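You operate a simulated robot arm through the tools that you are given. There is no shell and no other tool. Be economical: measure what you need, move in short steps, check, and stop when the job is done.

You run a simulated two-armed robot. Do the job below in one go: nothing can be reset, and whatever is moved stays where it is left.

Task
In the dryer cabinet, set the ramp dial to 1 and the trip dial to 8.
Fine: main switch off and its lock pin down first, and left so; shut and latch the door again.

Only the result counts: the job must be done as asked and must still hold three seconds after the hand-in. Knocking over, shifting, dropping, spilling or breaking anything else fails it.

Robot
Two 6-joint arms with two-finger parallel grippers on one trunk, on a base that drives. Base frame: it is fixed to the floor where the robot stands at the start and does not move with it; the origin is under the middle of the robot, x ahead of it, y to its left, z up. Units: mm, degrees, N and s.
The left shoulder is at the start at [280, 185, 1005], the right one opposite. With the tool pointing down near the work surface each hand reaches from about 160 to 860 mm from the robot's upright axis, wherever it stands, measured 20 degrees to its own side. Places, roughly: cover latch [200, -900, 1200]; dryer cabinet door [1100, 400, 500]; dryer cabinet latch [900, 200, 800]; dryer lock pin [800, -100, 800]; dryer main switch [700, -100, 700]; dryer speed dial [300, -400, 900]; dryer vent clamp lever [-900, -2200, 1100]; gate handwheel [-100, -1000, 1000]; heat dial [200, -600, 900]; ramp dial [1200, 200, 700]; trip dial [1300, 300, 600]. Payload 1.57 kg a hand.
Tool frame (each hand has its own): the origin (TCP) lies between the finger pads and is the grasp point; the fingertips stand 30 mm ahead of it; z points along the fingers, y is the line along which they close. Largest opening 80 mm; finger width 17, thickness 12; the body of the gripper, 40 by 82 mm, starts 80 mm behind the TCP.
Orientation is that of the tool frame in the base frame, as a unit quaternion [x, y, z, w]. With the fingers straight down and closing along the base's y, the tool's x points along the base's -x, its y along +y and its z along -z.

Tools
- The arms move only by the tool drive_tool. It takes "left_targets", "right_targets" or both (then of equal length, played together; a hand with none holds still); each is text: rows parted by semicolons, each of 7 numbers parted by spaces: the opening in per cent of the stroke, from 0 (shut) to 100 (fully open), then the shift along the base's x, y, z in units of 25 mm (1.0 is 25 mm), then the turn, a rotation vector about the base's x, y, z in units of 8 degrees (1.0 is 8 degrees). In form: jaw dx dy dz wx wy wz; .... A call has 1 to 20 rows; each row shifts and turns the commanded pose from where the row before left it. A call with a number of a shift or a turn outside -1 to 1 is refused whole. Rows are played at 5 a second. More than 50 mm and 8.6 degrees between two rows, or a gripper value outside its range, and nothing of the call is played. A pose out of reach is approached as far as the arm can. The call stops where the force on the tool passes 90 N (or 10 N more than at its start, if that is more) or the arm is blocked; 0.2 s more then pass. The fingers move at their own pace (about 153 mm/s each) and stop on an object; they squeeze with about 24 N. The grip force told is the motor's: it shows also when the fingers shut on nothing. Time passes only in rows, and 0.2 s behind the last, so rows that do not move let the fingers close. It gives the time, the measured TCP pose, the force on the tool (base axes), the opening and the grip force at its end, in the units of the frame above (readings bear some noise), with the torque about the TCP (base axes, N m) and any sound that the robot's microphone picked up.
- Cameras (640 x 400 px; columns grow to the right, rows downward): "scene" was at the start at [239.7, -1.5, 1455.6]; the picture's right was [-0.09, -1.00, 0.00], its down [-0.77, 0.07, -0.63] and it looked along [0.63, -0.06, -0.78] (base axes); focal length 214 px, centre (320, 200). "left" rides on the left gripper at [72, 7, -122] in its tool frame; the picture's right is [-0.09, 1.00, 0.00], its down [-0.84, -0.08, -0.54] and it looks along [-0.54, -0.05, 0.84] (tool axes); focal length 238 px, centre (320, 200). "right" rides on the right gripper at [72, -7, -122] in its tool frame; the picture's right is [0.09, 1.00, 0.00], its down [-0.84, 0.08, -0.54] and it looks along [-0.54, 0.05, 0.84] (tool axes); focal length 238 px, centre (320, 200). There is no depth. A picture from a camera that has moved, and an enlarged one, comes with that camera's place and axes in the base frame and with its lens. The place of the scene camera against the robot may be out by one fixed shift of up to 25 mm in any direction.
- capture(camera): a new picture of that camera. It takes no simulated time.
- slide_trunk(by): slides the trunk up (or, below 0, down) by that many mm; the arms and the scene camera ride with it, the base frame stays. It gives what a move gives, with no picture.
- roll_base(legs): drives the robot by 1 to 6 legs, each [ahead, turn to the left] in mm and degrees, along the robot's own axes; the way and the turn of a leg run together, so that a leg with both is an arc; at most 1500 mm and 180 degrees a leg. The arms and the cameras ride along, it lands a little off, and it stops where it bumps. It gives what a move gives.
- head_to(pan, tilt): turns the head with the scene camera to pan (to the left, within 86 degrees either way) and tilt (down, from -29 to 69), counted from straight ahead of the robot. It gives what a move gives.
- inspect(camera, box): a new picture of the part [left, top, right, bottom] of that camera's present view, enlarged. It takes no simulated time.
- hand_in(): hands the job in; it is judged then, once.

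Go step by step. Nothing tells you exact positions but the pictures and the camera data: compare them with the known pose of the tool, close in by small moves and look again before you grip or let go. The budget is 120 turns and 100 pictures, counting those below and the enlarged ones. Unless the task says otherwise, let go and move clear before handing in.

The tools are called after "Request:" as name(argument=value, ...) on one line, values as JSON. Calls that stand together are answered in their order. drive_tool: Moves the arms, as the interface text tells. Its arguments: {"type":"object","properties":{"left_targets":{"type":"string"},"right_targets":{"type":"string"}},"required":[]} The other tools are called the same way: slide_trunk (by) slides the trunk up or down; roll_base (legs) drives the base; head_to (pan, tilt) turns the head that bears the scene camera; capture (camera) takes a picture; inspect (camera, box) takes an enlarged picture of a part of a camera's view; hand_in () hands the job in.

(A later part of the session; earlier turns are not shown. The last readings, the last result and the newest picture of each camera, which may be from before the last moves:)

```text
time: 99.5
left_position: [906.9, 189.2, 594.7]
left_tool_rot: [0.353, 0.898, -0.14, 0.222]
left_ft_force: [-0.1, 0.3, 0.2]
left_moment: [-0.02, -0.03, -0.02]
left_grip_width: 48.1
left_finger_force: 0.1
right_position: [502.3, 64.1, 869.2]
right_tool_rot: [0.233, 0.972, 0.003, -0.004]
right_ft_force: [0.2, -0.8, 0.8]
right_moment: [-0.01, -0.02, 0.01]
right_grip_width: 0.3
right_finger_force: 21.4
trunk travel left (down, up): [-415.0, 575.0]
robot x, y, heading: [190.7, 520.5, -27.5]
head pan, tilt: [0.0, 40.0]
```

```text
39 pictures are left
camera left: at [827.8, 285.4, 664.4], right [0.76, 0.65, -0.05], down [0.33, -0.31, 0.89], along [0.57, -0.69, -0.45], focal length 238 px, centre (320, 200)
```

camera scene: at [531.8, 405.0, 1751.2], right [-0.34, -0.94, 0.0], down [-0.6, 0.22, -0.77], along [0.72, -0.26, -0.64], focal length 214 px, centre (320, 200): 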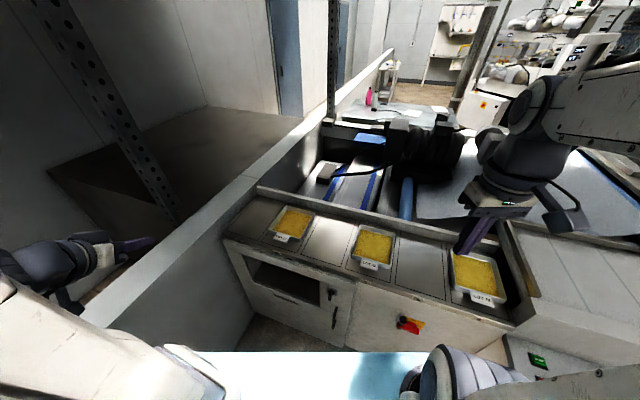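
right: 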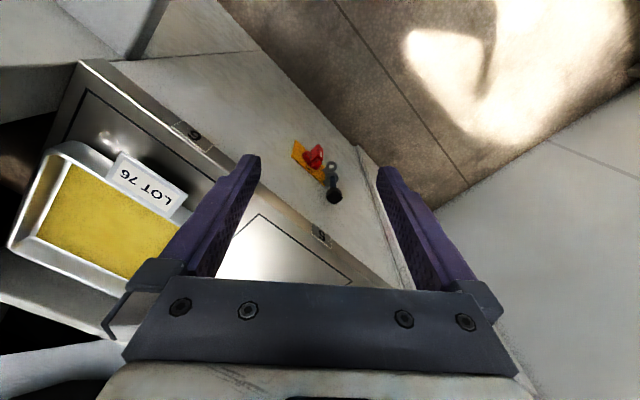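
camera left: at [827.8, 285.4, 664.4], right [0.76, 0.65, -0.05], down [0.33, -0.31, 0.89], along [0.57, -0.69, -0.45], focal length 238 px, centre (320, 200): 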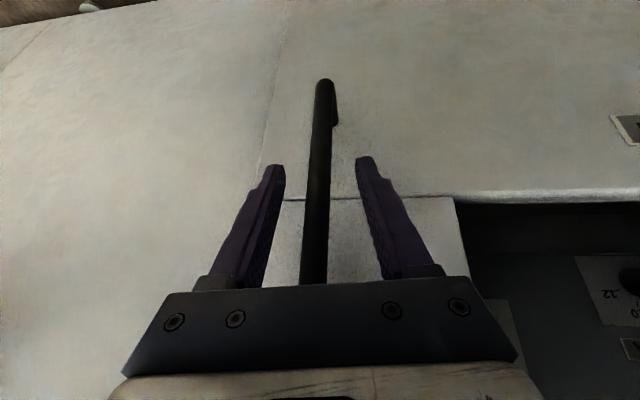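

The bar lies between the jaws. Closing on it, then pulling gently outwards.

Request:
drive_tool(left_targets="0 0 0 0 0 0 0;0 0 0 0 0 0 0;0 0 0 0 0 0 0")

Request:
drive_tool(left_targets="0 -0.3 0.28 0 0 0 0;0 -0.3 0.29 0 0 0 0;0 -0.28 0.3 0 0 0 0;0 -0.28 0.3 0 0 0 0")

Request:
capture(camera="left")

```text
time: 100.3
left_position: [904.9, 190.1, 595.3]
left_tool_rot: [0.356, 0.897, -0.141, 0.221]
left_ft_force: [-3.3, -3.9, -0.5]
left_moment: [0.74, -1.16, -0.06]
left_grip_width: 17.0
left_finger_force: 31.7
right_position: [502.1, 64.4, 868.8]
right_tool_rot: [0.232, 0.973, 0.003, -0.003]
right_ft_force: [0.2, 0.3, 1.4]
right_moment: [-0.02, 0.01, -0.01]
right_grip_width: 0.0
right_finger_force: 21.6
trunk travel left (down, up): [-415.0, 575.0]
robot x, y, heading: [191.9, 523.2, -27.3]
head pan, tilt: [0.0, 40.0]
```

```text
time: 101.3
left_position: [877.6, 218.2, 595.7]
left_tool_rot: [0.354, 0.898, -0.142, 0.22]
left_ft_force: [2.4, 1.5, 4.3]
left_moment: [0.66, -1.1, -0.01]
left_grip_width: 17.1
left_finger_force: 32.0
right_position: [502.8, 65.0, 869.5]
right_tool_rot: [0.231, 0.973, 0.003, -0.003]
right_ft_force: [0.7, -1.1, 0.1]
right_moment: [0.0, -0.01, 0.0]
right_grip_width: 0.0
right_finger_force: 22.0
trunk travel left (down, up): [-415.0, 575.0]
robot x, y, heading: [189.2, 521.7, -27.4]
head pan, tilt: [0.0, 40.0]
```

```text
38 pictures are left
camera left: at [798.4, 314.7, 664.3], right [0.76, 0.65, -0.05], down [0.33, -0.31, 0.89], along [0.57, -0.69, -0.45], focal length 238 px, centre (320, 200)
```

left: 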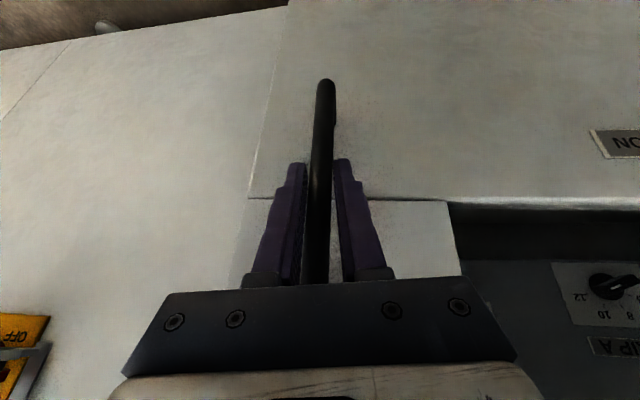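

The door is moving. Pulling further along the hinge arc.

Request:
drive_tool(left_targets="0 -0.564 0.726 0 0 0 -0.2;0 -0.564 0.726 0 0 0 -0.2;0 -0.474 0.714 0 0 0 -0.2;0 -0.474 0.714 0 0 0 -0.2;0 -0.422 0.744 0 0 0 -0.2;0 -0.422 0.744 0 0 0 -0.2")

Request:
capture(camera="scene")

```text
time: 102.7
left_position: [800.3, 326.0, 595.5]
left_tool_rot: [0.432, 0.863, -0.161, 0.207]
left_ft_force: [-42.7, -24.1, 24.4]
left_moment: [0.79, -0.89, 0.09]
left_grip_width: 17.1
left_finger_force: 31.9
right_position: [501.7, 63.2, 869.3]
right_tool_rot: [0.232, 0.973, 0.003, -0.002]
right_ft_force: [-0.3, -0.3, 0.3]
right_moment: [0.0, 0.01, 0.02]
right_grip_width: 0.2
right_finger_force: 21.4
trunk travel left (down, up): [-415.0, 575.0]
robot x, y, heading: [193.1, 522.1, -27.4]
head pan, tilt: [0.0, 40.0]
```

```text
37 pictures are left
camera scene: at [409.5, 412.8, 1186.7], right [-0.46, -0.89, 0.0], down [-0.57, 0.3, -0.77], along [0.68, -0.35, -0.64], focal length 214 px, centre (320, 200)
```

scene: 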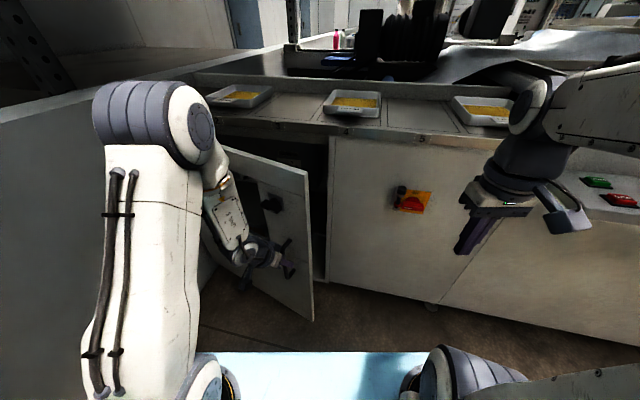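

The door is about 16° open with clear space. I'll continue a bit, relaxing the sideways strain.

Request:
drive_tool(left_targets="0 -0.1 -0.12 0 0 0 0;0 -0.46 0.665 0 0 0 -0.25;0 -0.46 0.665 0 0 0 -0.25;0 -0.42 0.68 0 0 0 -0.25;0 -0.4 0.69 0 0 0 -0.25")

```text
time: 103.9
left_position: [782.5, 378.6, 592.1]
left_tool_rot: [0.494, 0.83, -0.179, 0.189]
left_ft_force: [-72.1, -31.9, 30.6]
left_moment: [0.62, -1.04, 0.01]
left_grip_width: 33.1
left_finger_force: 40.9
left hand out of reach, approached as far as the arm can: row 3, 4, 5
right_position: [500.7, 63.9, 869.8]
right_tool_rot: [0.231, 0.973, 0.003, -0.003]
right_ft_force: [1.0, 0.5, 0.5]
right_moment: [0.01, -0.02, 0.0]
right_grip_width: 0.0
right_finger_force: 21.1
trunk travel left (down, up): [-415.0, 575.0]
robot x, y, heading: [188.1, 521.4, -27.3]
head pan, tilt: [0.0, 40.0]
```

The arm is fully folded here at about 21° open. I'll release the bar and lift straight up off it.

Request:
drive_tool(left_targets="60 0 0 0 0 0 0;60 0 0 0 0 0 0;60 0 0 0 0 0 0")

Request:
slide_trunk(by=125)

Request:
capture(camera="left")

Request:
capture(camera="scene")

```text
time: 104.7
left_position: [795.5, 379.9, 589.6]
left_tool_rot: [0.487, 0.833, -0.173, 0.196]
left_ft_force: [-7.3, -3.4, -3.4]
left_moment: [0.12, -0.22, -0.03]
left_grip_width: 55.2
left_finger_force: 4.4
right_position: [501.4, 62.8, 869.4]
right_tool_rot: [0.233, 0.973, 0.002, -0.003]
right_ft_force: [1.3, 0.1, -0.1]
right_moment: [0.02, -0.02, -0.01]
right_grip_width: 0.0
right_finger_force: 21.3
trunk travel left (down, up): [-415.0, 575.0]
robot x, y, heading: [190.0, 519.3, -27.4]
head pan, tilt: [0.0, 40.0]
```

```text
time: 106.2
left_position: [794.9, 379.8, 715.8]
left_tool_rot: [0.488, 0.833, -0.174, 0.196]
left_ft_force: [0.3, 0.7, 0.4]
left_moment: [0.03, 0.01, -0.01]
left_grip_width: 47.9
left_finger_force: 0.0
right_position: [502.5, 64.0, 993.9]
right_tool_rot: [0.232, 0.973, 0.003, -0.003]
right_ft_force: [0.7, 1.4, -0.3]
right_moment: [-0.01, 0.0, 0.0]
right_grip_width: 0.0
right_finger_force: 21.1
trunk travel left (down, up): [-540.0, 450.0]
robot x, y, heading: [188.8, 521.0, -27.1]
head pan, tilt: [0.0, 40.0]
```

```text
36 pictures are left
camera left: at [749.0, 493.8, 784.1], right [0.92, 0.39, -0.05], down [0.22, -0.4, 0.89], along [0.33, -0.83, -0.45], focal length 238 px, centre (320, 200)
```

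left: 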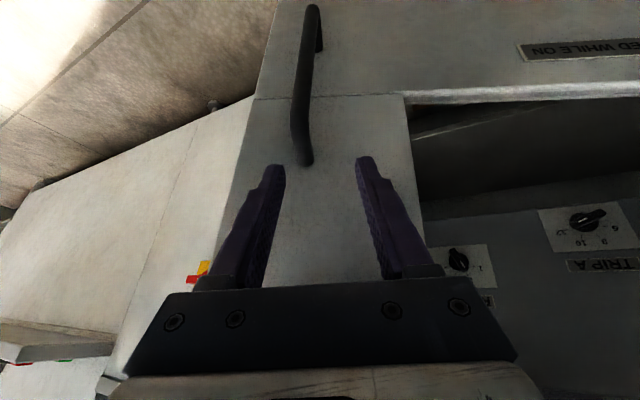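

```text
35 pictures are left
camera scene: at [411.3, 413.2, 1311.1], right [-0.46, -0.89, 0.0], down [-0.57, 0.3, -0.77], along [0.68, -0.35, -0.64], focal length 214 px, centre (320, 200)
```

scene: 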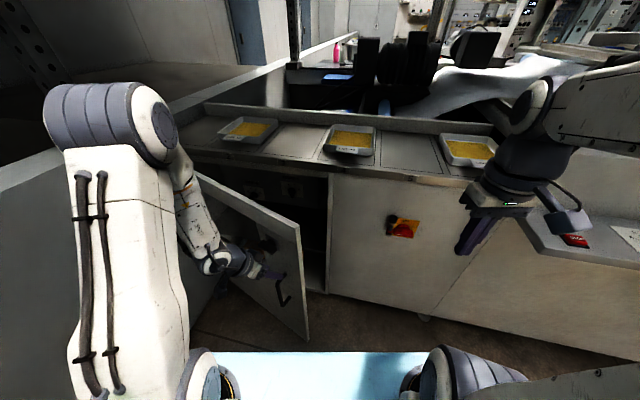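

Free of the handle, and the door stays about 21° open. I'll move the base back along the corridor out of the door's sweep, then push the door wide from inside with the right hand.

Request:
roll_base(legs=[[0, 62], [-200, 0]])

Request:
head_to(pan=-10, tilt=45)

Request:
capture(camera="scene")

```text
time: 110.5
left_position: [432.3, 873.3, 714.8]
left_tool_rot: [-0.009, 0.965, -0.049, 0.257]
left_ft_force: [0.0, -0.4, -0.2]
left_moment: [0.02, -0.03, -0.01]
left_grip_width: 48.0
left_finger_force: 0.0
right_position: [573.5, 465.9, 994.1]
right_tool_rot: [-0.301, 0.954, 0.0, -0.004]
right_ft_force: [0.3, 0.0, -0.5]
right_moment: [-0.03, 0.01, 0.0]
right_grip_width: 0.1
right_finger_force: 21.1
trunk travel left (down, up): [-540.0, 450.0]
robot x, y, heading: [22.7, 408.9, 34.6]
head pan, tilt: [0.0, 40.0]
```

```text
time: 111.3
left_position: [433.7, 873.6, 716.0]
left_tool_rot: [-0.009, 0.965, -0.049, 0.258]
left_ft_force: [-0.2, 0.5, 1.0]
left_moment: [-0.01, 0.01, 0.0]
left_grip_width: 47.9
left_finger_force: 0.0
right_position: [573.0, 465.8, 993.3]
right_tool_rot: [-0.301, 0.954, 0.001, -0.004]
right_ft_force: [-0.1, -0.2, -0.2]
right_moment: [0.03, 0.05, 0.0]
right_grip_width: 0.0
right_finger_force: 20.9
trunk travel left (down, up): [-540.0, 450.0]
robot x, y, heading: [21.8, 408.6, 34.7]
head pan, tilt: [-10.0, 45.0]
```

```text
34 pictures are left
camera scene: at [231.7, 538.1, 1303.9], right [0.42, -0.91, 0.0], down [-0.64, -0.3, -0.71], along [0.64, 0.3, -0.71], focal length 214 px, centre (320, 200)
```

scene: 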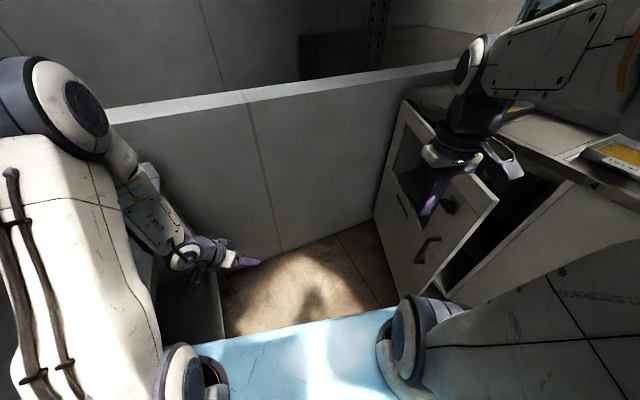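

The door's free edge is near t≈275, n≈210, with its top at about z 912. The right hand will go over the top at z≈994 and come down behind the door.

Request:
drive_tool(right_targets="0 0.942 -0.577 0 0 0 0;0 0.942 -0.577 0 0 0 0;0 0.942 -0.577 0 0 0 0;0 0.942 -0.577 0 0 0 0;0 0.942 -0.577 0 0 0 0;0 0.942 -0.577 0 0 0 0;0 0.942 -0.577 0 0 0 0;0 0.942 -0.577 0 0 0 0;0 0.942 -0.577 0 0 0 0;0 0.942 -0.577 0 0 0 0;0 0.942 -0.577 0 0 0 0;0 0.942 -0.577 0 0 0 0;0 0.942 -0.577 0 0 0 0;0 0.942 -0.577 0 0 0 0")

Request:
capture(camera="right")

Request:
capture(camera="scene")

```text
time: 114.3
left_position: [432.3, 872.4, 716.7]
left_tool_rot: [-0.009, 0.965, -0.049, 0.258]
left_ft_force: [-0.7, 0.4, -0.1]
left_moment: [-0.01, -0.01, -0.01]
left_grip_width: 48.2
left_finger_force: 0.0
right_position: [894.5, 266.8, 992.6]
right_tool_rot: [-0.3, 0.954, 0.0, -0.005]
right_ft_force: [0.4, 0.5, -0.5]
right_moment: [-0.03, -0.01, 0.04]
right_grip_width: 0.1
right_finger_force: 21.3
right hand out of reach, approached as far as the arm can: row 14
trunk travel left (down, up): [-540.0, 450.0]
robot x, y, heading: [20.5, 405.5, 34.6]
head pan, tilt: [-10.0, 45.0]
```

```text
33 pictures are left
camera right: at [839.7, 220.7, 1113.8], right [-0.65, 0.76, 0.01], down [0.65, 0.54, 0.54], along [0.41, 0.35, -0.84], focal length 238 px, centre (320, 200)
```

right: 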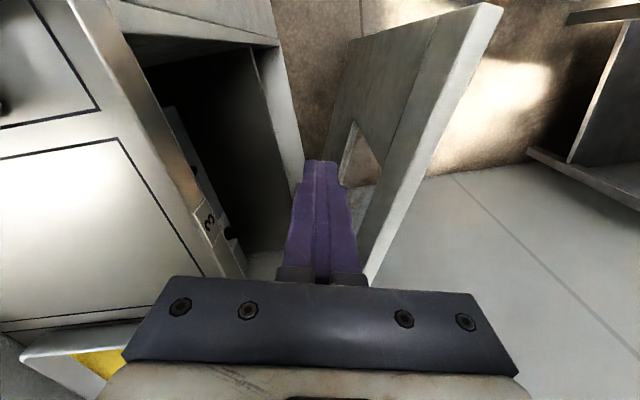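

```text
32 pictures are left
camera scene: at [231.4, 538.1, 1304.1], right [0.42, -0.91, 0.0], down [-0.64, -0.3, -0.71], along [0.64, 0.29, -0.71], focal length 214 px, centre (320, 200)
```

scene: 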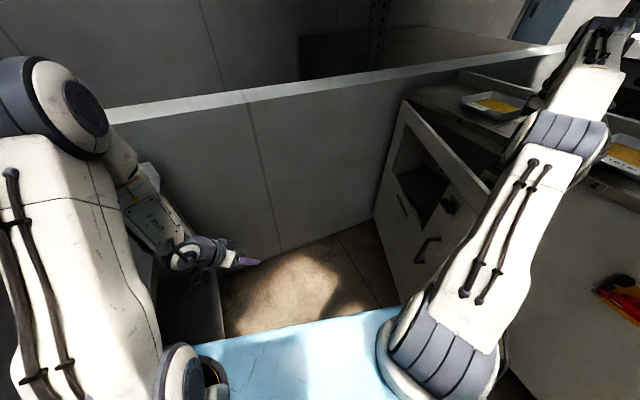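

The right hand is directly over the gap between door and cabinet. I'll lower the trunk 150 mm and begin pushing the door outward along its arc.

Request:
slide_trunk(by=-150)

Request:
drive_tool(right_targets="0 -0.33 0.84 0 0 0 0;0 -0.33 0.84 0 0 0 0;0 -0.41 0.78 0 0 0 0;0 -0.41 0.78 0 0 0 0;0 -0.41 0.78 0 0 0 0;0 -0.41 0.78 0 0 0 0;0 -0.32 0.93 0 0 0 0;0 -0.32 0.93 0 0 0 0;0 -0.32 0.93 0 0 0 0;0 -0.32 0.93 0 0 0 0")

Request:
capture(camera="right")

```text
time: 116.0
left_position: [434.3, 872.5, 564.8]
left_tool_rot: [-0.009, 0.965, -0.049, 0.258]
left_ft_force: [0.3, 0.6, 0.8]
left_moment: [-0.01, 0.03, 0.03]
left_grip_width: 47.8
left_finger_force: 0.0
right_position: [894.7, 266.1, 840.3]
right_tool_rot: [-0.301, 0.954, 0.0, -0.004]
right_ft_force: [0.8, 0.2, 0.2]
right_moment: [0.01, 0.01, -0.02]
right_grip_width: 0.0
right_finger_force: 21.6
trunk travel left (down, up): [-390.0, 600.0]
robot x, y, heading: [21.0, 408.1, 34.6]
head pan, tilt: [-10.0, 45.0]
```

```text
time: 118.2
left_position: [434.7, 872.9, 564.8]
left_tool_rot: [-0.01, 0.965, -0.048, 0.257]
left_ft_force: [-0.6, -0.9, 0.9]
left_moment: [0.02, 0.0, -0.01]
left_grip_width: 47.9
left_finger_force: 0.0
right_position: [805.4, 479.6, 841.0]
right_tool_rot: [-0.301, 0.954, 0.001, -0.004]
right_ft_force: [-0.1, 0.4, 0.0]
right_moment: [0.04, 0.0, 0.0]
right_grip_width: 0.0
right_finger_force: 20.9
trunk travel left (down, up): [-390.0, 600.0]
robot x, y, heading: [26.7, 408.9, 34.5]
head pan, tilt: [-10.0, 45.0]
```

```text
31 pictures are left
camera right: at [750.6, 433.6, 963.6], right [-0.65, 0.76, 0.0], down [0.65, 0.54, 0.54], along [0.41, 0.35, -0.84], focal length 238 px, centre (320, 200)
```

right: 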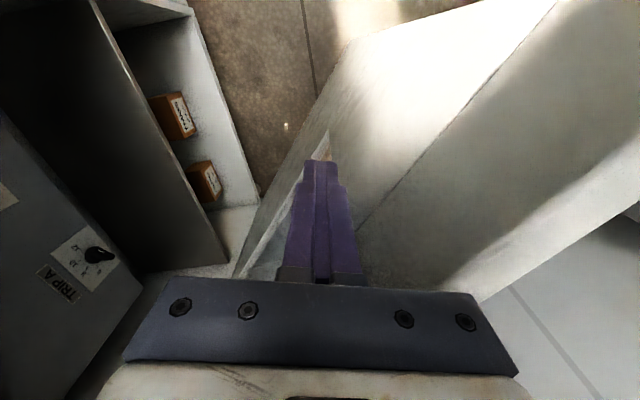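

The door swings freely. Continuing to about 70°.

Request:
drive_tool(right_targets="0 -0.14 0.955 0 0 0 0;0 -0.14 0.955 0 0 0 0;0 -0.14 0.955 0 0 0 0;0 -0.14 0.955 0 0 0 0;0 0.014 0.98 0 0 0 0;0 0.014 0.98 0 0 0 0;0 0.014 0.98 0 0 0 0;0 0.014 0.98 0 0 0 0;0 0.19 0.958 0 0 0 0;0 0.19 0.958 0 0 0 0;0 0.19 0.958 0 0 0 0;0 0.19 0.958 0 0 0 0")

Request:
capture(camera="scene")

Request:
capture(camera="right")

```text
time: 120.8
left_position: [433.6, 872.6, 565.7]
left_tool_rot: [-0.009, 0.965, -0.049, 0.257]
left_ft_force: [-0.4, 0.2, 0.2]
left_moment: [-0.02, -0.02, 0.01]
left_grip_width: 48.0
left_finger_force: 0.1
right_position: [802.9, 749.9, 838.2]
right_tool_rot: [-0.3, 0.954, 0.0, -0.004]
right_ft_force: [0.2, 0.1, -0.2]
right_moment: [-0.03, 0.02, 0.02]
right_grip_width: 0.0
right_finger_force: 21.6
right hand out of reach, approached as far as the arm can: row 12
trunk travel left (down, up): [-390.0, 600.0]
robot x, y, heading: [22.2, 405.7, 34.7]
head pan, tilt: [-10.0, 45.0]
```

```text
30 pictures are left
camera scene: at [231.7, 538.0, 1153.9], right [0.42, -0.91, 0.0], down [-0.64, -0.29, -0.71], along [0.64, 0.29, -0.71], focal length 214 px, centre (320, 200)
```

scene: 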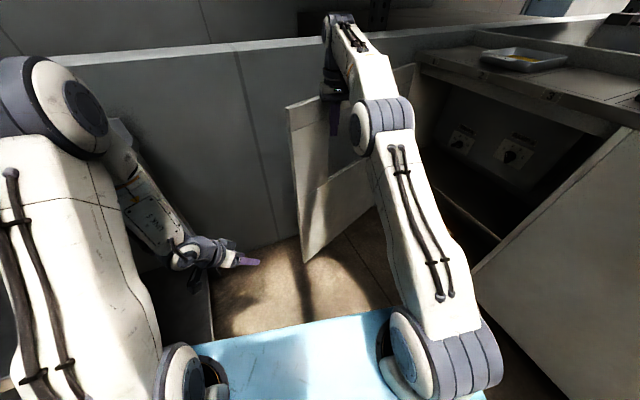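

```text
29 pictures are left
camera right: at [747.9, 704.6, 960.8], right [-0.65, 0.76, 0.0], down [0.65, 0.54, 0.54], along [0.41, 0.35, -0.84], focal length 238 px, centre (320, 200)
```

right: 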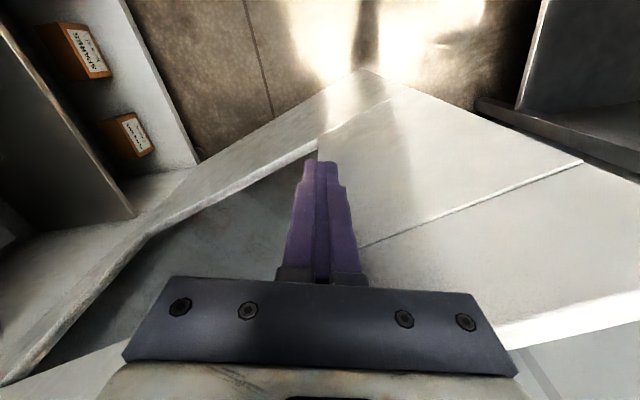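

The door is about 72° open and both dials are exposed. I'll draw in the right hand, shift the left hand toward the middle, and drive to the working spot in front of the opening.

Request:
drive_tool(left_targets="20 0 0 0.5 0 0 0;20 0 0 0.5 0 0 0;20 0 0 0.5 0 0 0;20 0 0 0.5 0 0 0;0 0 0 0 0 0 0;0 0 0 0 0 0 0;0 0 0 0 0 0 0;0 0.57 -0.82 0.5 0 0 0;0 0.57 -0.82 0.5 0 0 0;0 0.57 -0.82 0.5 0 0 0;0 0.57 -0.82 0.5 0 0 0;0 0.57 -0.82 0 0 0 0;0 0.57 -0.82 0 0 0 0", right_targets="0 -0.93 -0.98 0.4 0 0 0;0 -0.93 -0.98 0.4 0 0 0;0 -0.93 -0.98 0.4 0 0 0;0 -0.93 -0.98 0.4 0 0 0;0 -0.93 -0.98 0.4 0 0 0;0 -0.93 -0.98 0.4 0 0 0;0 -0.93 -0.98 0.4 0 0 0;0 -0.93 -0.98 0.4 0 0 0;0 -0.93 -0.98 0 0 0 0;0 -0.93 -0.98 0 0 0 0;0 -0.93 -0.98 0 0 0 0;0 -0.93 -0.98 0 0 0 0;0 -0.93 -0.98 0 0 0 0")

Request:
capture(camera="scene")

```text
time: 123.6
left_position: [521.1, 751.9, 666.1]
left_tool_rot: [-0.01, 0.965, -0.049, 0.257]
left_ft_force: [-0.1, 0.4, 0.6]
left_moment: [-0.01, 0.05, -0.01]
left_grip_width: 0.0
left_finger_force: 21.6
left hand out of reach, approached as far as the arm can: row 8
right_position: [577.6, 452.6, 927.3]
right_tool_rot: [-0.3, 0.954, 0.0, -0.004]
right_ft_force: [0.3, 0.6, 0.1]
right_moment: [0.01, -0.01, 0.03]
right_grip_width: 0.0
right_finger_force: 21.7
right hand out of reach, approached as far as the arm can: row 11, 12, 13
trunk travel left (down, up): [-390.0, 600.0]
robot x, y, heading: [24.1, 408.5, 34.5]
head pan, tilt: [-10.0, 45.0]
```

```text
28 pictures are left
camera scene: at [231.7, 538.1, 1153.9], right [0.42, -0.91, 0.0], down [-0.64, -0.3, -0.71], along [0.64, 0.29, -0.71], focal length 214 px, centre (320, 200)
```

scene: 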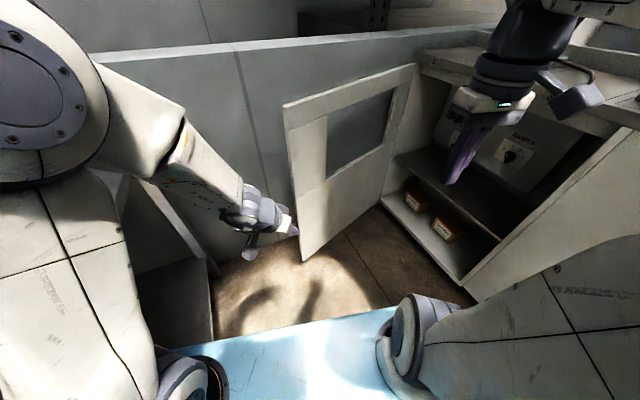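

Request:
roll_base(legs=[[0, -21.5], [340, 0], [0, -33]])

Request:
capture(camera="left")

```text
time: 128.6
left_position: [925.6, 284.4, 665.2]
left_tool_rot: [0.431, 0.864, -0.161, 0.207]
left_ft_force: [-0.4, -0.1, 0.1]
left_moment: [0.02, 0.02, 0.0]
left_grip_width: 0.1
left_finger_force: 21.0
right_position: [713.9, 62.0, 926.3]
right_tool_rot: [0.167, 0.986, 0.003, -0.003]
right_ft_force: [-0.2, -0.1, -0.3]
right_moment: [0.0, 0.02, 0.0]
right_grip_width: 0.0
right_finger_force: 21.7
trunk travel left (down, up): [-390.0, 600.0]
robot x, y, heading: [354.6, 485.5, -19.4]
head pan, tilt: [-10.0, 45.0]
```

```text
27 pictures are left
camera left: at [863.5, 391.3, 734.7], right [0.86, 0.51, -0.05], down [0.27, -0.36, 0.89], along [0.44, -0.78, -0.45], focal length 238 px, centre (320, 200)
```

left: 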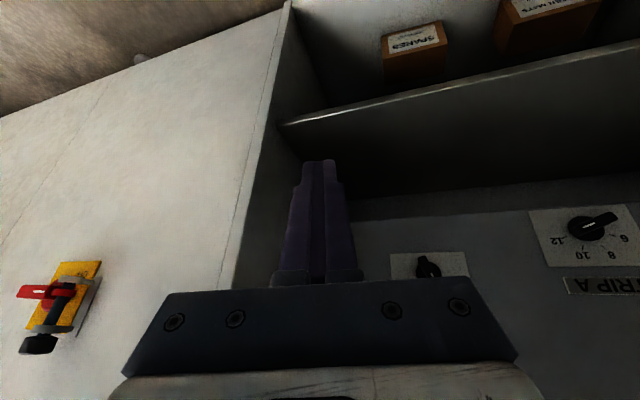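

I'll reorient the left hand (yaw to the panel normal, tilt about 37°) and enter towards the RAMP dial.

Request:
drive_tool(left_targets="0 0.72 -0.278 0.375 -0.223 -0.26 0.36;0 0.72 -0.278 0.375 -0.223 -0.26 0.36;0 0.72 -0.278 0.375 -0.223 -0.26 0.36;0 0.72 -0.278 0.375 -0.223 -0.26 0.36;0 0.72 -0.278 0.375 -0.223 -0.26 0.36;0 0.72 -0.278 0.375 -0.223 -0.26 0.36;0 0.72 -0.278 0.375 -0.223 -0.26 0.36;0 0.72 -0.278 0.375 -0.223 -0.26 0.36")

Request:
capture(camera="left")

```text
time: 130.4
left_position: [1101.9, 268.8, 765.1]
left_tool_rot: [0.243, 0.867, -0.163, 0.404]
left_ft_force: [-0.3, 0.1, -0.7]
left_moment: [0.01, -0.02, 0.02]
left_grip_width: 0.0
left_finger_force: 21.1
left hand out of reach, approached as far as the arm can: row 6, 7, 8
right_position: [714.2, 61.2, 927.6]
right_tool_rot: [0.166, 0.986, 0.003, -0.004]
right_ft_force: [-0.6, 0.4, -0.5]
right_moment: [0.03, 0.0, -0.01]
right_grip_width: 0.0
right_finger_force: 21.3
trunk travel left (down, up): [-390.0, 600.0]
robot x, y, heading: [350.5, 483.8, -19.5]
head pan, tilt: [-10.0, 45.0]
```

```text
26 pictures are left
camera left: at [988.9, 353.0, 784.6], right [0.6, 0.8, -0.01], down [0.09, -0.05, 1.0], along [0.79, -0.6, -0.1], focal length 238 px, centre (320, 200)
```

left: 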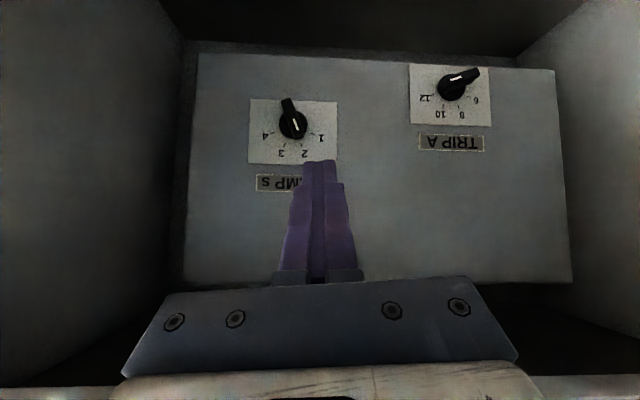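

Request:
drive_tool(left_targets="0 0.285 -0.8 -0.49 0 0 0;0 0.285 -0.8 -0.49 0 0 0;0 0.285 -0.8 -0.49 0 0 0;0 0.285 -0.8 -0.49 0 0 0;0 0.285 -0.8 -0.49 0 0 0")

Request:
capture(camera="left")

```text
time: 131.6
left_position: [1178.8, 208.7, 728.5]
left_tool_rot: [0.243, 0.867, -0.162, 0.404]
left_ft_force: [0.4, -0.1, 0.2]
left_moment: [0.0, 0.0, 0.01]
left_grip_width: 0.2
left_finger_force: 21.9
left hand out of reach, approached as far as the arm can: row 1, 2, 3, 4, 5
right_position: [713.5, 61.4, 927.8]
right_tool_rot: [0.166, 0.986, 0.003, -0.005]
right_ft_force: [-0.1, -0.1, -1.0]
right_moment: [-0.01, -0.02, 0.02]
right_grip_width: 0.0
right_finger_force: 21.5
trunk travel left (down, up): [-390.0, 600.0]
robot x, y, heading: [350.0, 486.7, -19.6]
head pan, tilt: [-10.0, 45.0]
```

```text
25 pictures are left
camera left: at [1065.5, 293.4, 747.5], right [0.6, 0.8, -0.01], down [0.08, -0.05, 1.0], along [0.79, -0.6, -0.1], focal length 238 px, centre (320, 200)
```

left: 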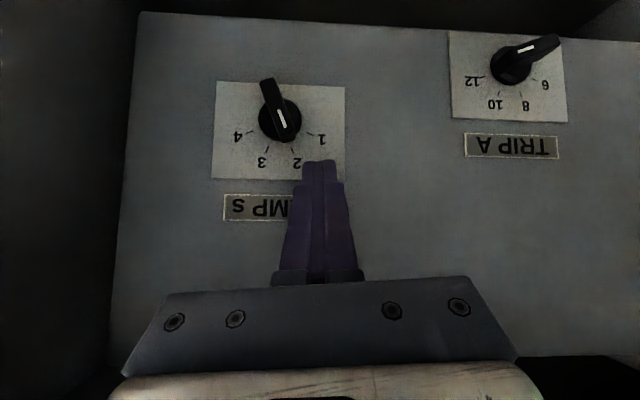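

The arm cannot slide further right here, so I'll draw back slightly and turn the base 4° right, which carries the fingertip to the right side of the RAMP knob.

Request:
drive_tool(left_targets="0 -0.55 0.47 0.3 0 0 0;0 -0.55 0.47 0.3 0 0 0")

Request:
roll_base(legs=[[0, -4.5]])

Request:
capture(camera="left")

```text
time: 132.2
left_position: [1151.8, 233.8, 744.9]
left_tool_rot: [0.243, 0.867, -0.161, 0.404]
left_ft_force: [-0.7, -0.2, 0.1]
left_moment: [0.03, 0.03, -0.02]
left_grip_width: 0.1
left_finger_force: 21.2
right_position: [715.5, 62.8, 927.4]
right_tool_rot: [0.167, 0.986, 0.002, -0.004]
right_ft_force: [-0.4, -0.1, -0.3]
right_moment: [0.02, 0.01, 0.0]
right_grip_width: 0.2
right_finger_force: 21.3
trunk travel left (down, up): [-390.0, 600.0]
robot x, y, heading: [353.8, 486.1, -19.7]
head pan, tilt: [-10.0, 45.0]
```

```text
time: 132.9
left_position: [1148.0, 225.5, 744.7]
left_tool_rot: [0.248, 0.865, -0.164, 0.403]
left_ft_force: [0.7, -1.1, -0.3]
left_moment: [-0.01, 0.01, 0.0]
left_grip_width: 0.0
left_finger_force: 21.9
right_position: [709.2, 57.3, 928.0]
right_tool_rot: [0.17, 0.985, 0.002, -0.004]
right_ft_force: [0.3, -0.6, -0.8]
right_moment: [0.02, 0.01, 0.02]
right_grip_width: 0.0
right_finger_force: 21.1
trunk travel left (down, up): [-390.0, 600.0]
robot x, y, heading: [352.6, 483.3, -19.8]
head pan, tilt: [-10.0, 45.0]
stopped in leg 1: the robot was blocked; the commanded pose is now the measured one
```

```text
24 pictures are left
camera left: at [1036.1, 311.0, 764.1], right [0.61, 0.79, -0.01], down [0.08, -0.05, 1.0], along [0.79, -0.61, -0.1], focal length 238 px, centre (320, 200)
```

left: 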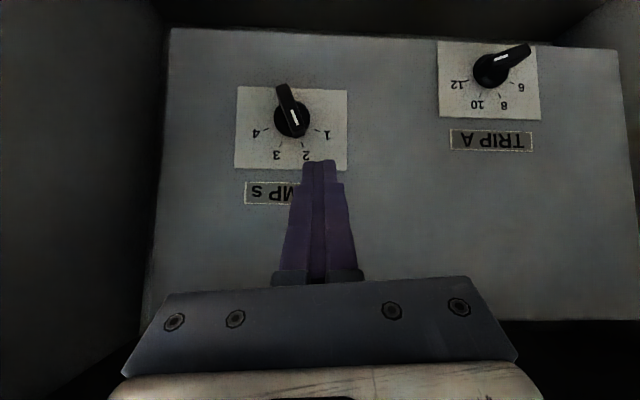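

Turning is blocked, so I'll back the base 60 mm instead. That extends the arm and frees it sideways.

Request:
roll_base(legs=[[-60, 0]])

Request:
drive_tool(left_targets="0 0.3 -0.75 0 0 0 -0.1;0 0.3 -0.75 0 0 0 -0.1;0 0.3 -0.75 0 0 0 -0.1")

```text
time: 133.9
left_position: [1089.6, 246.5, 744.9]
left_tool_rot: [0.247, 0.866, -0.163, 0.404]
left_ft_force: [-0.9, -0.4, 0.2]
left_moment: [0.02, -0.01, -0.01]
left_grip_width: 0.0
left_finger_force: 21.6
right_position: [650.8, 78.0, 927.1]
right_tool_rot: [0.17, 0.985, 0.002, -0.005]
right_ft_force: [-0.2, 0.3, 0.3]
right_moment: [0.01, -0.03, 0.01]
right_grip_width: 0.0
right_finger_force: 21.0
trunk travel left (down, up): [-390.0, 600.0]
robot x, y, heading: [292.5, 505.9, -20.4]
head pan, tilt: [-10.0, 45.0]
```

```text
time: 134.7
left_position: [1112.4, 189.9, 744.5]
left_tool_rot: [0.266, 0.86, -0.173, 0.401]
left_ft_force: [-0.6, -0.2, 0.2]
left_moment: [0.0, 0.04, 0.02]
left_grip_width: 0.2
left_finger_force: 21.1
right_position: [651.8, 79.0, 929.0]
right_tool_rot: [0.17, 0.985, 0.003, -0.003]
right_ft_force: [-1.0, 0.0, -0.4]
right_moment: [-0.03, 0.03, 0.03]
right_grip_width: 0.0
right_finger_force: 20.8
trunk travel left (down, up): [-390.0, 600.0]
robot x, y, heading: [294.2, 509.2, -19.8]
head pan, tilt: [-10.0, 45.0]
```

Request:
drive_tool(left_targets="0 0.484 -0.42 -0.6 0 0 0;0 0.484 -0.42 -0.6 0 0 0")

Request:
inspect(camera="left", box=[220, 60, 440, 220])

```text
time: 135.3
left_position: [1136.7, 169.4, 713.6]
left_tool_rot: [0.265, 0.861, -0.171, 0.399]
left_ft_force: [-0.2, -0.7, 1.0]
left_moment: [0.0, -0.01, -0.02]
left_grip_width: 0.4
left_finger_force: 22.1
right_position: [651.7, 78.4, 928.2]
right_tool_rot: [0.17, 0.985, 0.003, -0.005]
right_ft_force: [0.1, 0.7, -0.1]
right_moment: [0.02, -0.04, 0.0]
right_grip_width: 0.0
right_finger_force: 21.3
trunk travel left (down, up): [-390.0, 600.0]
robot x, y, heading: [295.5, 506.3, -20.0]
head pan, tilt: [-10.0, 45.0]
```

```text
2.50 times, centred on (330, 140) of left
camera zoom: at [1028.5, 259.1, 733.7], right [0.64, 0.77, -0.01], down [0.08, -0.05, 1.0], along [0.76, -0.64, -0.1], focal length 596 px, centre (295, 350)
```

zoom: 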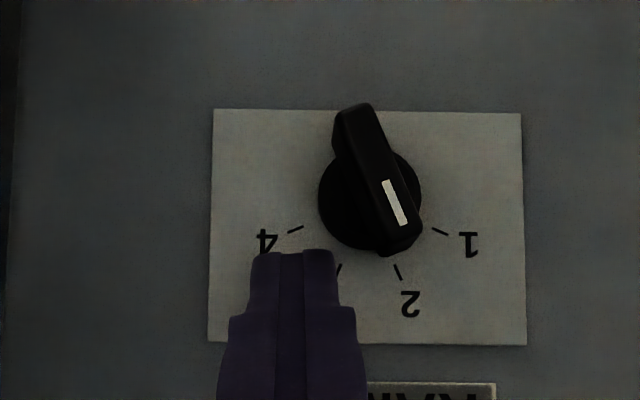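

A very clear view: the hub is at about t=449, z=655 and the fingertips are up-right of it. I'll move in and push the pointer left from 2 towards 1.

Request:
drive_tool(left_targets="0 0.5 -0.432 -0.29 0 0 0;0 0.5 -0.432 -0.29 0 0 0;0 0.21 0.242 0 0 0 0;0 0.2 0.23 0 0 0 0;0 0.194 0.224 -0.04 0 0 0")

Request:
inspect(camera="left", box=[220, 60, 440, 220])

```text
time: 136.5
left_position: [1174.6, 168.0, 699.7]
left_tool_rot: [0.265, 0.86, -0.171, 0.401]
left_ft_force: [-0.1, 0.8, -1.3]
left_moment: [-0.02, 0.05, 0.0]
left_grip_width: 0.0
left_finger_force: 21.3
left hand out of reach, approached as far as the arm can: row 2
right_position: [651.9, 78.2, 927.5]
right_tool_rot: [0.17, 0.985, 0.003, -0.005]
right_ft_force: [0.1, -0.5, 0.9]
right_moment: [-0.01, -0.01, 0.01]
right_grip_width: 0.2
right_finger_force: 21.3
trunk travel left (down, up): [-390.0, 600.0]
robot x, y, heading: [294.7, 508.3, -20.0]
head pan, tilt: [-10.0, 45.0]
```

```text
2.50 times, centred on (330, 140) of left
camera zoom: at [1065.7, 258.5, 720.3], right [0.64, 0.77, -0.01], down [0.08, -0.05, 1.0], along [0.76, -0.64, -0.1], focal length 596 px, centre (295, 350)
```

zoom: 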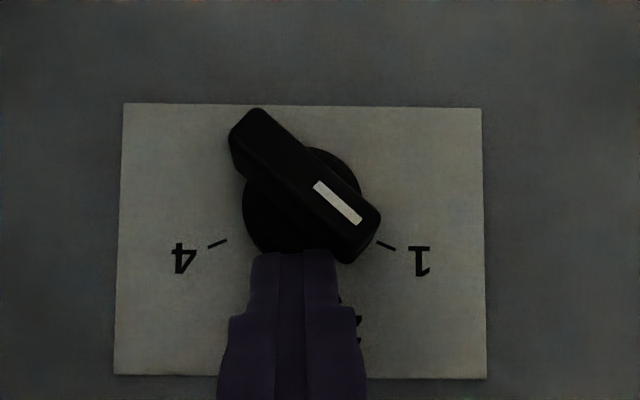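

Now at about 47°. A bit more left and down to reach the 1 tick.

Request:
drive_tool(left_targets="0 0.06 0.07 -0.12 0 0 0;0 0.06 0.07 -0.14 0 0 0")

Request:
inspect(camera="left", box=[220, 60, 440, 220])

```text
time: 137.1
left_position: [1175.6, 170.3, 695.6]
left_tool_rot: [0.266, 0.859, -0.173, 0.401]
left_ft_force: [-8.0, 1.7, 7.1]
left_moment: [-0.02, 0.06, -0.03]
left_grip_width: 0.0
left_finger_force: 21.3
right_position: [650.9, 79.0, 927.9]
right_tool_rot: [0.17, 0.985, 0.002, -0.004]
right_ft_force: [-0.6, -0.2, -0.7]
right_moment: [-0.02, -0.02, 0.0]
right_grip_width: 0.0
right_finger_force: 21.6
trunk travel left (down, up): [-390.0, 600.0]
robot x, y, heading: [294.8, 508.6, -19.8]
head pan, tilt: [-10.0, 45.0]
```

```text
2.50 times, centred on (330, 140) of left
camera zoom: at [1068.2, 260.9, 715.4], right [0.64, 0.77, -0.01], down [0.08, -0.05, 1.0], along [0.76, -0.64, -0.09], focal length 596 px, centre (295, 350)
```

zoom: 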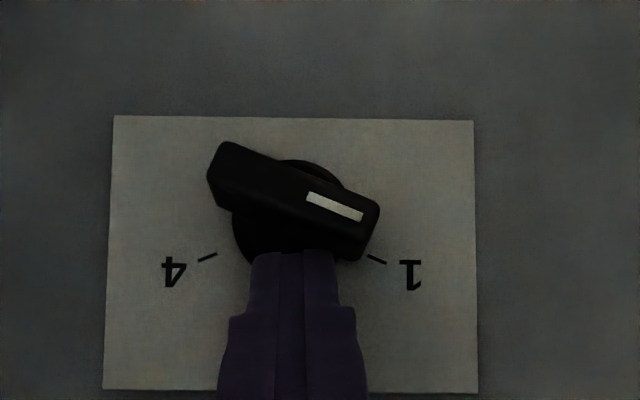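

RAMP now sits at 1 (pointer ≈71°, tick ≈69°). I'll withdraw and move over to the TRIP dial.

Request:
drive_tool(left_targets="0 0 0 0.5 0 0 0;0 -0.6 0.52 0.5 0 0 0;0 -0.6 0.52 0 0 0 0;0 0.63 0.727 -0.2 0 0 0;0 0.63 0.727 -0.2 0 0 0;0 0.63 0.727 -0.2 0 0 0;0 0.63 0.727 -0.2 0 0 0;0 0.63 0.727 -0.2 0 0 0;0 0.63 0.727 -0.2 0 0 0;0 0.63 0.727 -0.2 0 0 0;0 0.63 0.727 -0.2 0 0 0;0 0.63 0.727 0 0 0 0;0 0.63 0.727 0 0 0 0")

Request:
capture(camera="left")

```text
time: 139.9
left_position: [1304.9, 377.8, 679.4]
left_tool_rot: [0.265, 0.86, -0.172, 0.4]
left_ft_force: [0.0, -0.9, -0.2]
left_moment: [0.02, 0.02, 0.01]
left_grip_width: 0.3
left_finger_force: 21.5
right_position: [651.2, 79.8, 928.3]
right_tool_rot: [0.17, 0.985, 0.002, -0.004]
right_ft_force: [1.3, -0.3, 1.2]
right_moment: [0.01, -0.01, 0.02]
right_grip_width: 0.0
right_finger_force: 21.5
trunk travel left (down, up): [-390.0, 600.0]
robot x, y, heading: [293.2, 506.8, -19.8]
head pan, tilt: [-10.0, 45.0]
```

```text
20 pictures are left
camera left: at [1196.2, 469.2, 698.9], right [0.64, 0.77, -0.01], down [0.08, -0.05, 1.0], along [0.76, -0.64, -0.1], focal length 238 px, centre (320, 200)
```

left: 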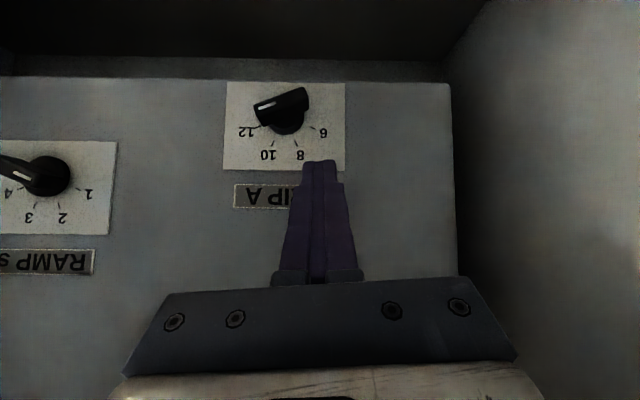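

Request:
inspect(camera="left", box=[0, 130, 120, 280])

```text
2.67 times, centred on (60, 205) of left
camera zoom: at [1196.2, 469.2, 698.9], right [0.64, 0.77, -0.01], down [0.08, -0.05, 1.0], along [0.76, -0.64, -0.1], focal length 636 px, centre (1013, 187)
```

zoom: 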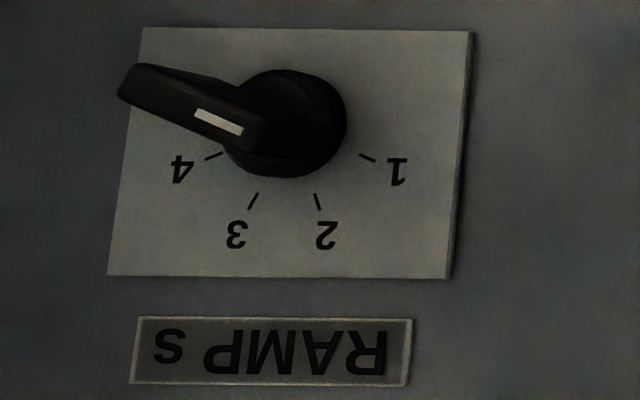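

RAMP is confirmed at 1. For TRIP (hub ≈ t 656, z 597), I'll first press down the left tail of the bar to swing the pointer from 12 towards 10.

Request:
drive_tool(left_targets="0 0.357 -0.444 -0.573 0 0 0;0 0.357 -0.444 -0.573 0 0 0;0 0.357 -0.444 -0.573 0 0 0;0 0 0 -0.3 0 0 0;0 0 0 -0.3 0 0 0")

Request:
inspect(camera="left", box=[200, 40, 420, 200])

```text
time: 141.1
left_position: [1332.4, 348.8, 624.3]
left_tool_rot: [0.264, 0.86, -0.171, 0.402]
left_ft_force: [3.5, 4.8, 2.6]
left_moment: [0.06, -0.09, 0.14]
left_grip_width: 0.0
left_finger_force: 21.3
right_position: [651.9, 78.9, 926.8]
right_tool_rot: [0.171, 0.985, 0.003, -0.003]
right_ft_force: [0.3, 0.9, 0.2]
right_moment: [-0.01, -0.01, -0.03]
right_grip_width: 0.0
right_finger_force: 21.4
trunk travel left (down, up): [-390.0, 600.0]
robot x, y, heading: [295.1, 506.2, -19.9]
head pan, tilt: [-10.0, 45.0]
```

```text
2.50 times, centred on (310, 120) of left
camera zoom: at [1223.7, 437.7, 642.3], right [0.64, 0.77, -0.01], down [0.08, -0.05, 1.0], along [0.77, -0.64, -0.09], focal length 596 px, centre (345, 400)
```

zoom: 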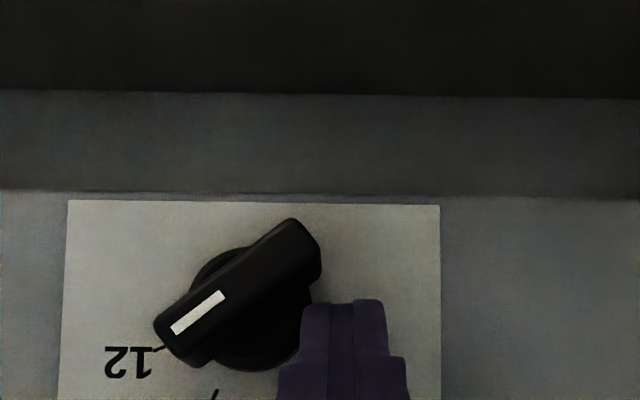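

Request:
drive_tool(left_targets="0 -0.03 -0.035 -0.3 0 0 0;0 -0.08 -0.09 -0.3 0 0 0;0 -0.08 -0.09 -0.04 0 0 0")

Request:
inspect(camera="left", box=[200, 40, 420, 200])

```text
time: 141.9
left_position: [1329.7, 347.2, 601.8]
left_tool_rot: [0.26, 0.862, -0.166, 0.401]
left_ft_force: [32.2, 15.3, -11.5]
left_moment: [0.59, -0.04, 1.04]
left_grip_width: 0.2
left_finger_force: 20.9
right_position: [653.1, 79.4, 926.6]
right_tool_rot: [0.17, 0.985, 0.003, -0.005]
right_ft_force: [-0.7, 0.3, 0.9]
right_moment: [0.02, 0.0, 0.0]
right_grip_width: 0.0
right_finger_force: 22.1
trunk travel left (down, up): [-390.0, 600.0]
robot x, y, heading: [296.2, 509.8, -20.0]
head pan, tilt: [-10.0, 45.0]
```

```text
2.50 times, centred on (310, 120) of left
camera zoom: at [1219.4, 436.0, 622.0], right [0.63, 0.78, -0.01], down [0.08, -0.06, 0.99], along [0.77, -0.63, -0.1], focal length 596 px, centre (345, 400)
```

zoom: 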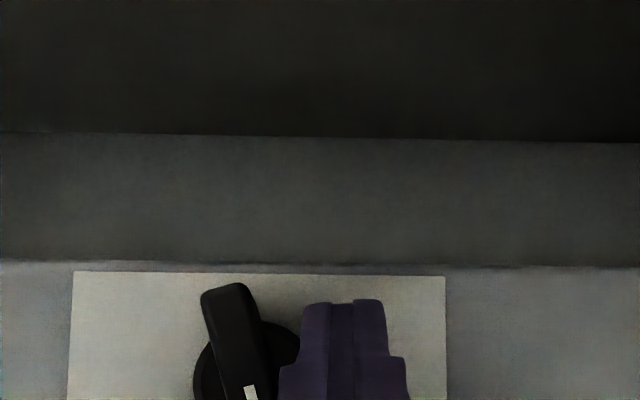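

It swung further than expected, now near the 8. I'll back off left and up to read it.

Request:
drive_tool(left_targets="0 0.2 0.24 0 0 0 0;0 0.1 0.1 0.5 0 0 0;0 -0.5 0.43 0.6 0 0 0;0 -0.5 0.43 0.6 0 0 0")

Request:
inspect(camera="left", box=[180, 40, 400, 200])

```text
time: 142.9
left_position: [1307.6, 369.8, 648.4]
left_tool_rot: [0.265, 0.86, -0.172, 0.401]
left_ft_force: [-0.7, -0.1, 0.0]
left_moment: [-0.01, 0.01, 0.01]
left_grip_width: 0.1
left_finger_force: 21.1
right_position: [651.3, 79.4, 927.6]
right_tool_rot: [0.17, 0.985, 0.003, -0.004]
right_ft_force: [0.3, 0.2, -0.9]
right_moment: [0.03, 0.02, -0.02]
right_grip_width: 0.0
right_finger_force: 21.5
trunk travel left (down, up): [-390.0, 600.0]
robot x, y, heading: [293.1, 507.5, -20.0]
head pan, tilt: [-10.0, 45.0]
```

```text
2.50 times, centred on (290, 120) of left
camera zoom: at [1199.8, 460.7, 667.8], right [0.64, 0.77, -0.01], down [0.08, -0.05, 1.0], along [0.76, -0.64, -0.1], focal length 596 px, centre (395, 400)
```

zoom: 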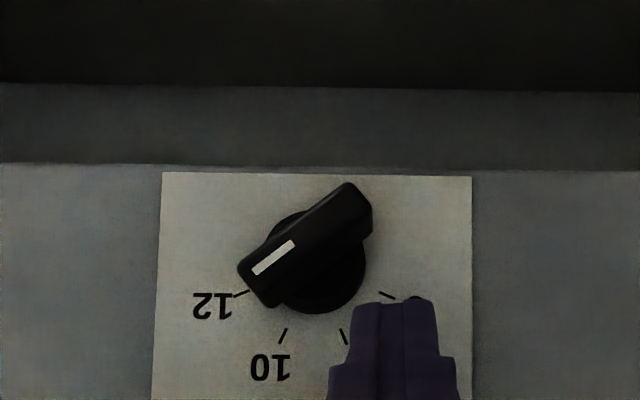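

The knob got dragged back by friction as I lifted. I'll repeat the push, then release well to the left and straight out before lifting.

Request:
drive_tool(left_targets="0 0.5 -0.432 -0.28 0 0 0;0 0.5 -0.432 -0.28 0 0 0;0 0 0 -0.36 0 0 0;0 0 0 -0.36 0 0 0;0 -0.03 -0.035 -0.36 0 0 0;0 -0.1 -0.115 -0.2 0 0 0;0 -0.06 -0.07 0 0 0 0;0 0.31 0.363 0 0 0 0;0 0.31 0.363 0 0 0 0;0 0.2 0.23 0 0 0 0;0 -0.757 0.655 0 0 0 0;0 -0.757 0.655 0 0 0 0;0 0 0 0.9 0 0 0;0 0 0 0.9 0 0 0")

Request:
inspect(camera="left", box=[140, 60, 360, 220])

```text
time: 145.9
left_position: [1311.0, 401.6, 648.2]
left_tool_rot: [0.265, 0.86, -0.172, 0.4]
left_ft_force: [0.1, -0.6, -0.6]
left_moment: [0.01, 0.0, 0.01]
left_grip_width: 0.0
left_finger_force: 21.2
right_position: [652.5, 77.9, 927.4]
right_tool_rot: [0.17, 0.985, 0.002, -0.003]
right_ft_force: [0.0, 1.0, -1.0]
right_moment: [0.02, 0.02, 0.0]
right_grip_width: 0.0
right_finger_force: 21.2
trunk travel left (down, up): [-390.0, 600.0]
robot x, y, heading: [293.7, 505.6, -20.2]
head pan, tilt: [-10.0, 45.0]
```

```text
2.50 times, centred on (250, 140) of left
camera zoom: at [1203.9, 490.8, 666.6], right [0.64, 0.77, -0.01], down [0.08, -0.05, 1.0], along [0.76, -0.64, -0.1], focal length 596 px, centre (495, 350)
```

zoom: 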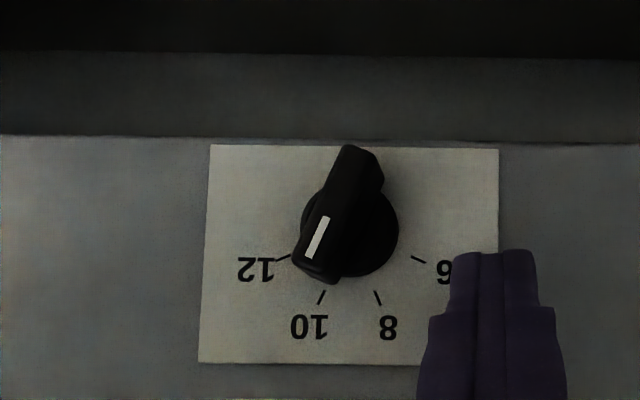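

The pointer now sits at 10. Next I'll go to the right side and push its tip left from 10 to 8, as I did with RAMP.

Request:
drive_tool(left_targets="0 -0.593 -0.686 0 0 0 0;0 -0.593 -0.686 0 0 0 0;0 -0.593 -0.686 0 0 0 0;0 -0.593 -0.686 0 0 0 0;0 0.818 -0.707 -0.22 0 0 0;0 0.818 -0.707 -0.22 0 0 0;0 0.21 0.242 0 0 0 0;0 0.21 0.242 0 0 0 0;0 0.13 0.15 0 0 0 0")

Request:
inspect(camera="left", box=[220, 60, 440, 220])

```text
time: 147.9
left_position: [1305.4, 309.4, 640.0]
left_tool_rot: [0.267, 0.859, -0.174, 0.401]
left_ft_force: [-8.7, -5.5, 9.3]
left_moment: [-0.26, 0.03, -0.11]
left_grip_width: 0.0
left_finger_force: 21.0
right_position: [651.8, 78.6, 927.6]
right_tool_rot: [0.17, 0.985, 0.002, -0.004]
right_ft_force: [0.0, 0.6, -0.2]
right_moment: [-0.02, 0.02, 0.01]
right_grip_width: 0.2
right_finger_force: 21.4
trunk travel left (down, up): [-390.0, 600.0]
robot x, y, heading: [298.9, 507.7, -19.9]
head pan, tilt: [-10.0, 45.0]
```

```text
2.50 times, centred on (330, 140) of left
camera zoom: at [1197.9, 400.0, 658.0], right [0.64, 0.76, -0.01], down [0.08, -0.05, 1.0], along [0.76, -0.64, -0.09], focal length 596 px, centre (295, 350)
```

zoom: 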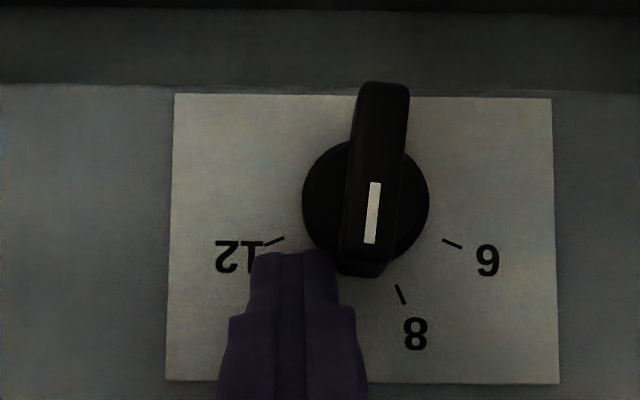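

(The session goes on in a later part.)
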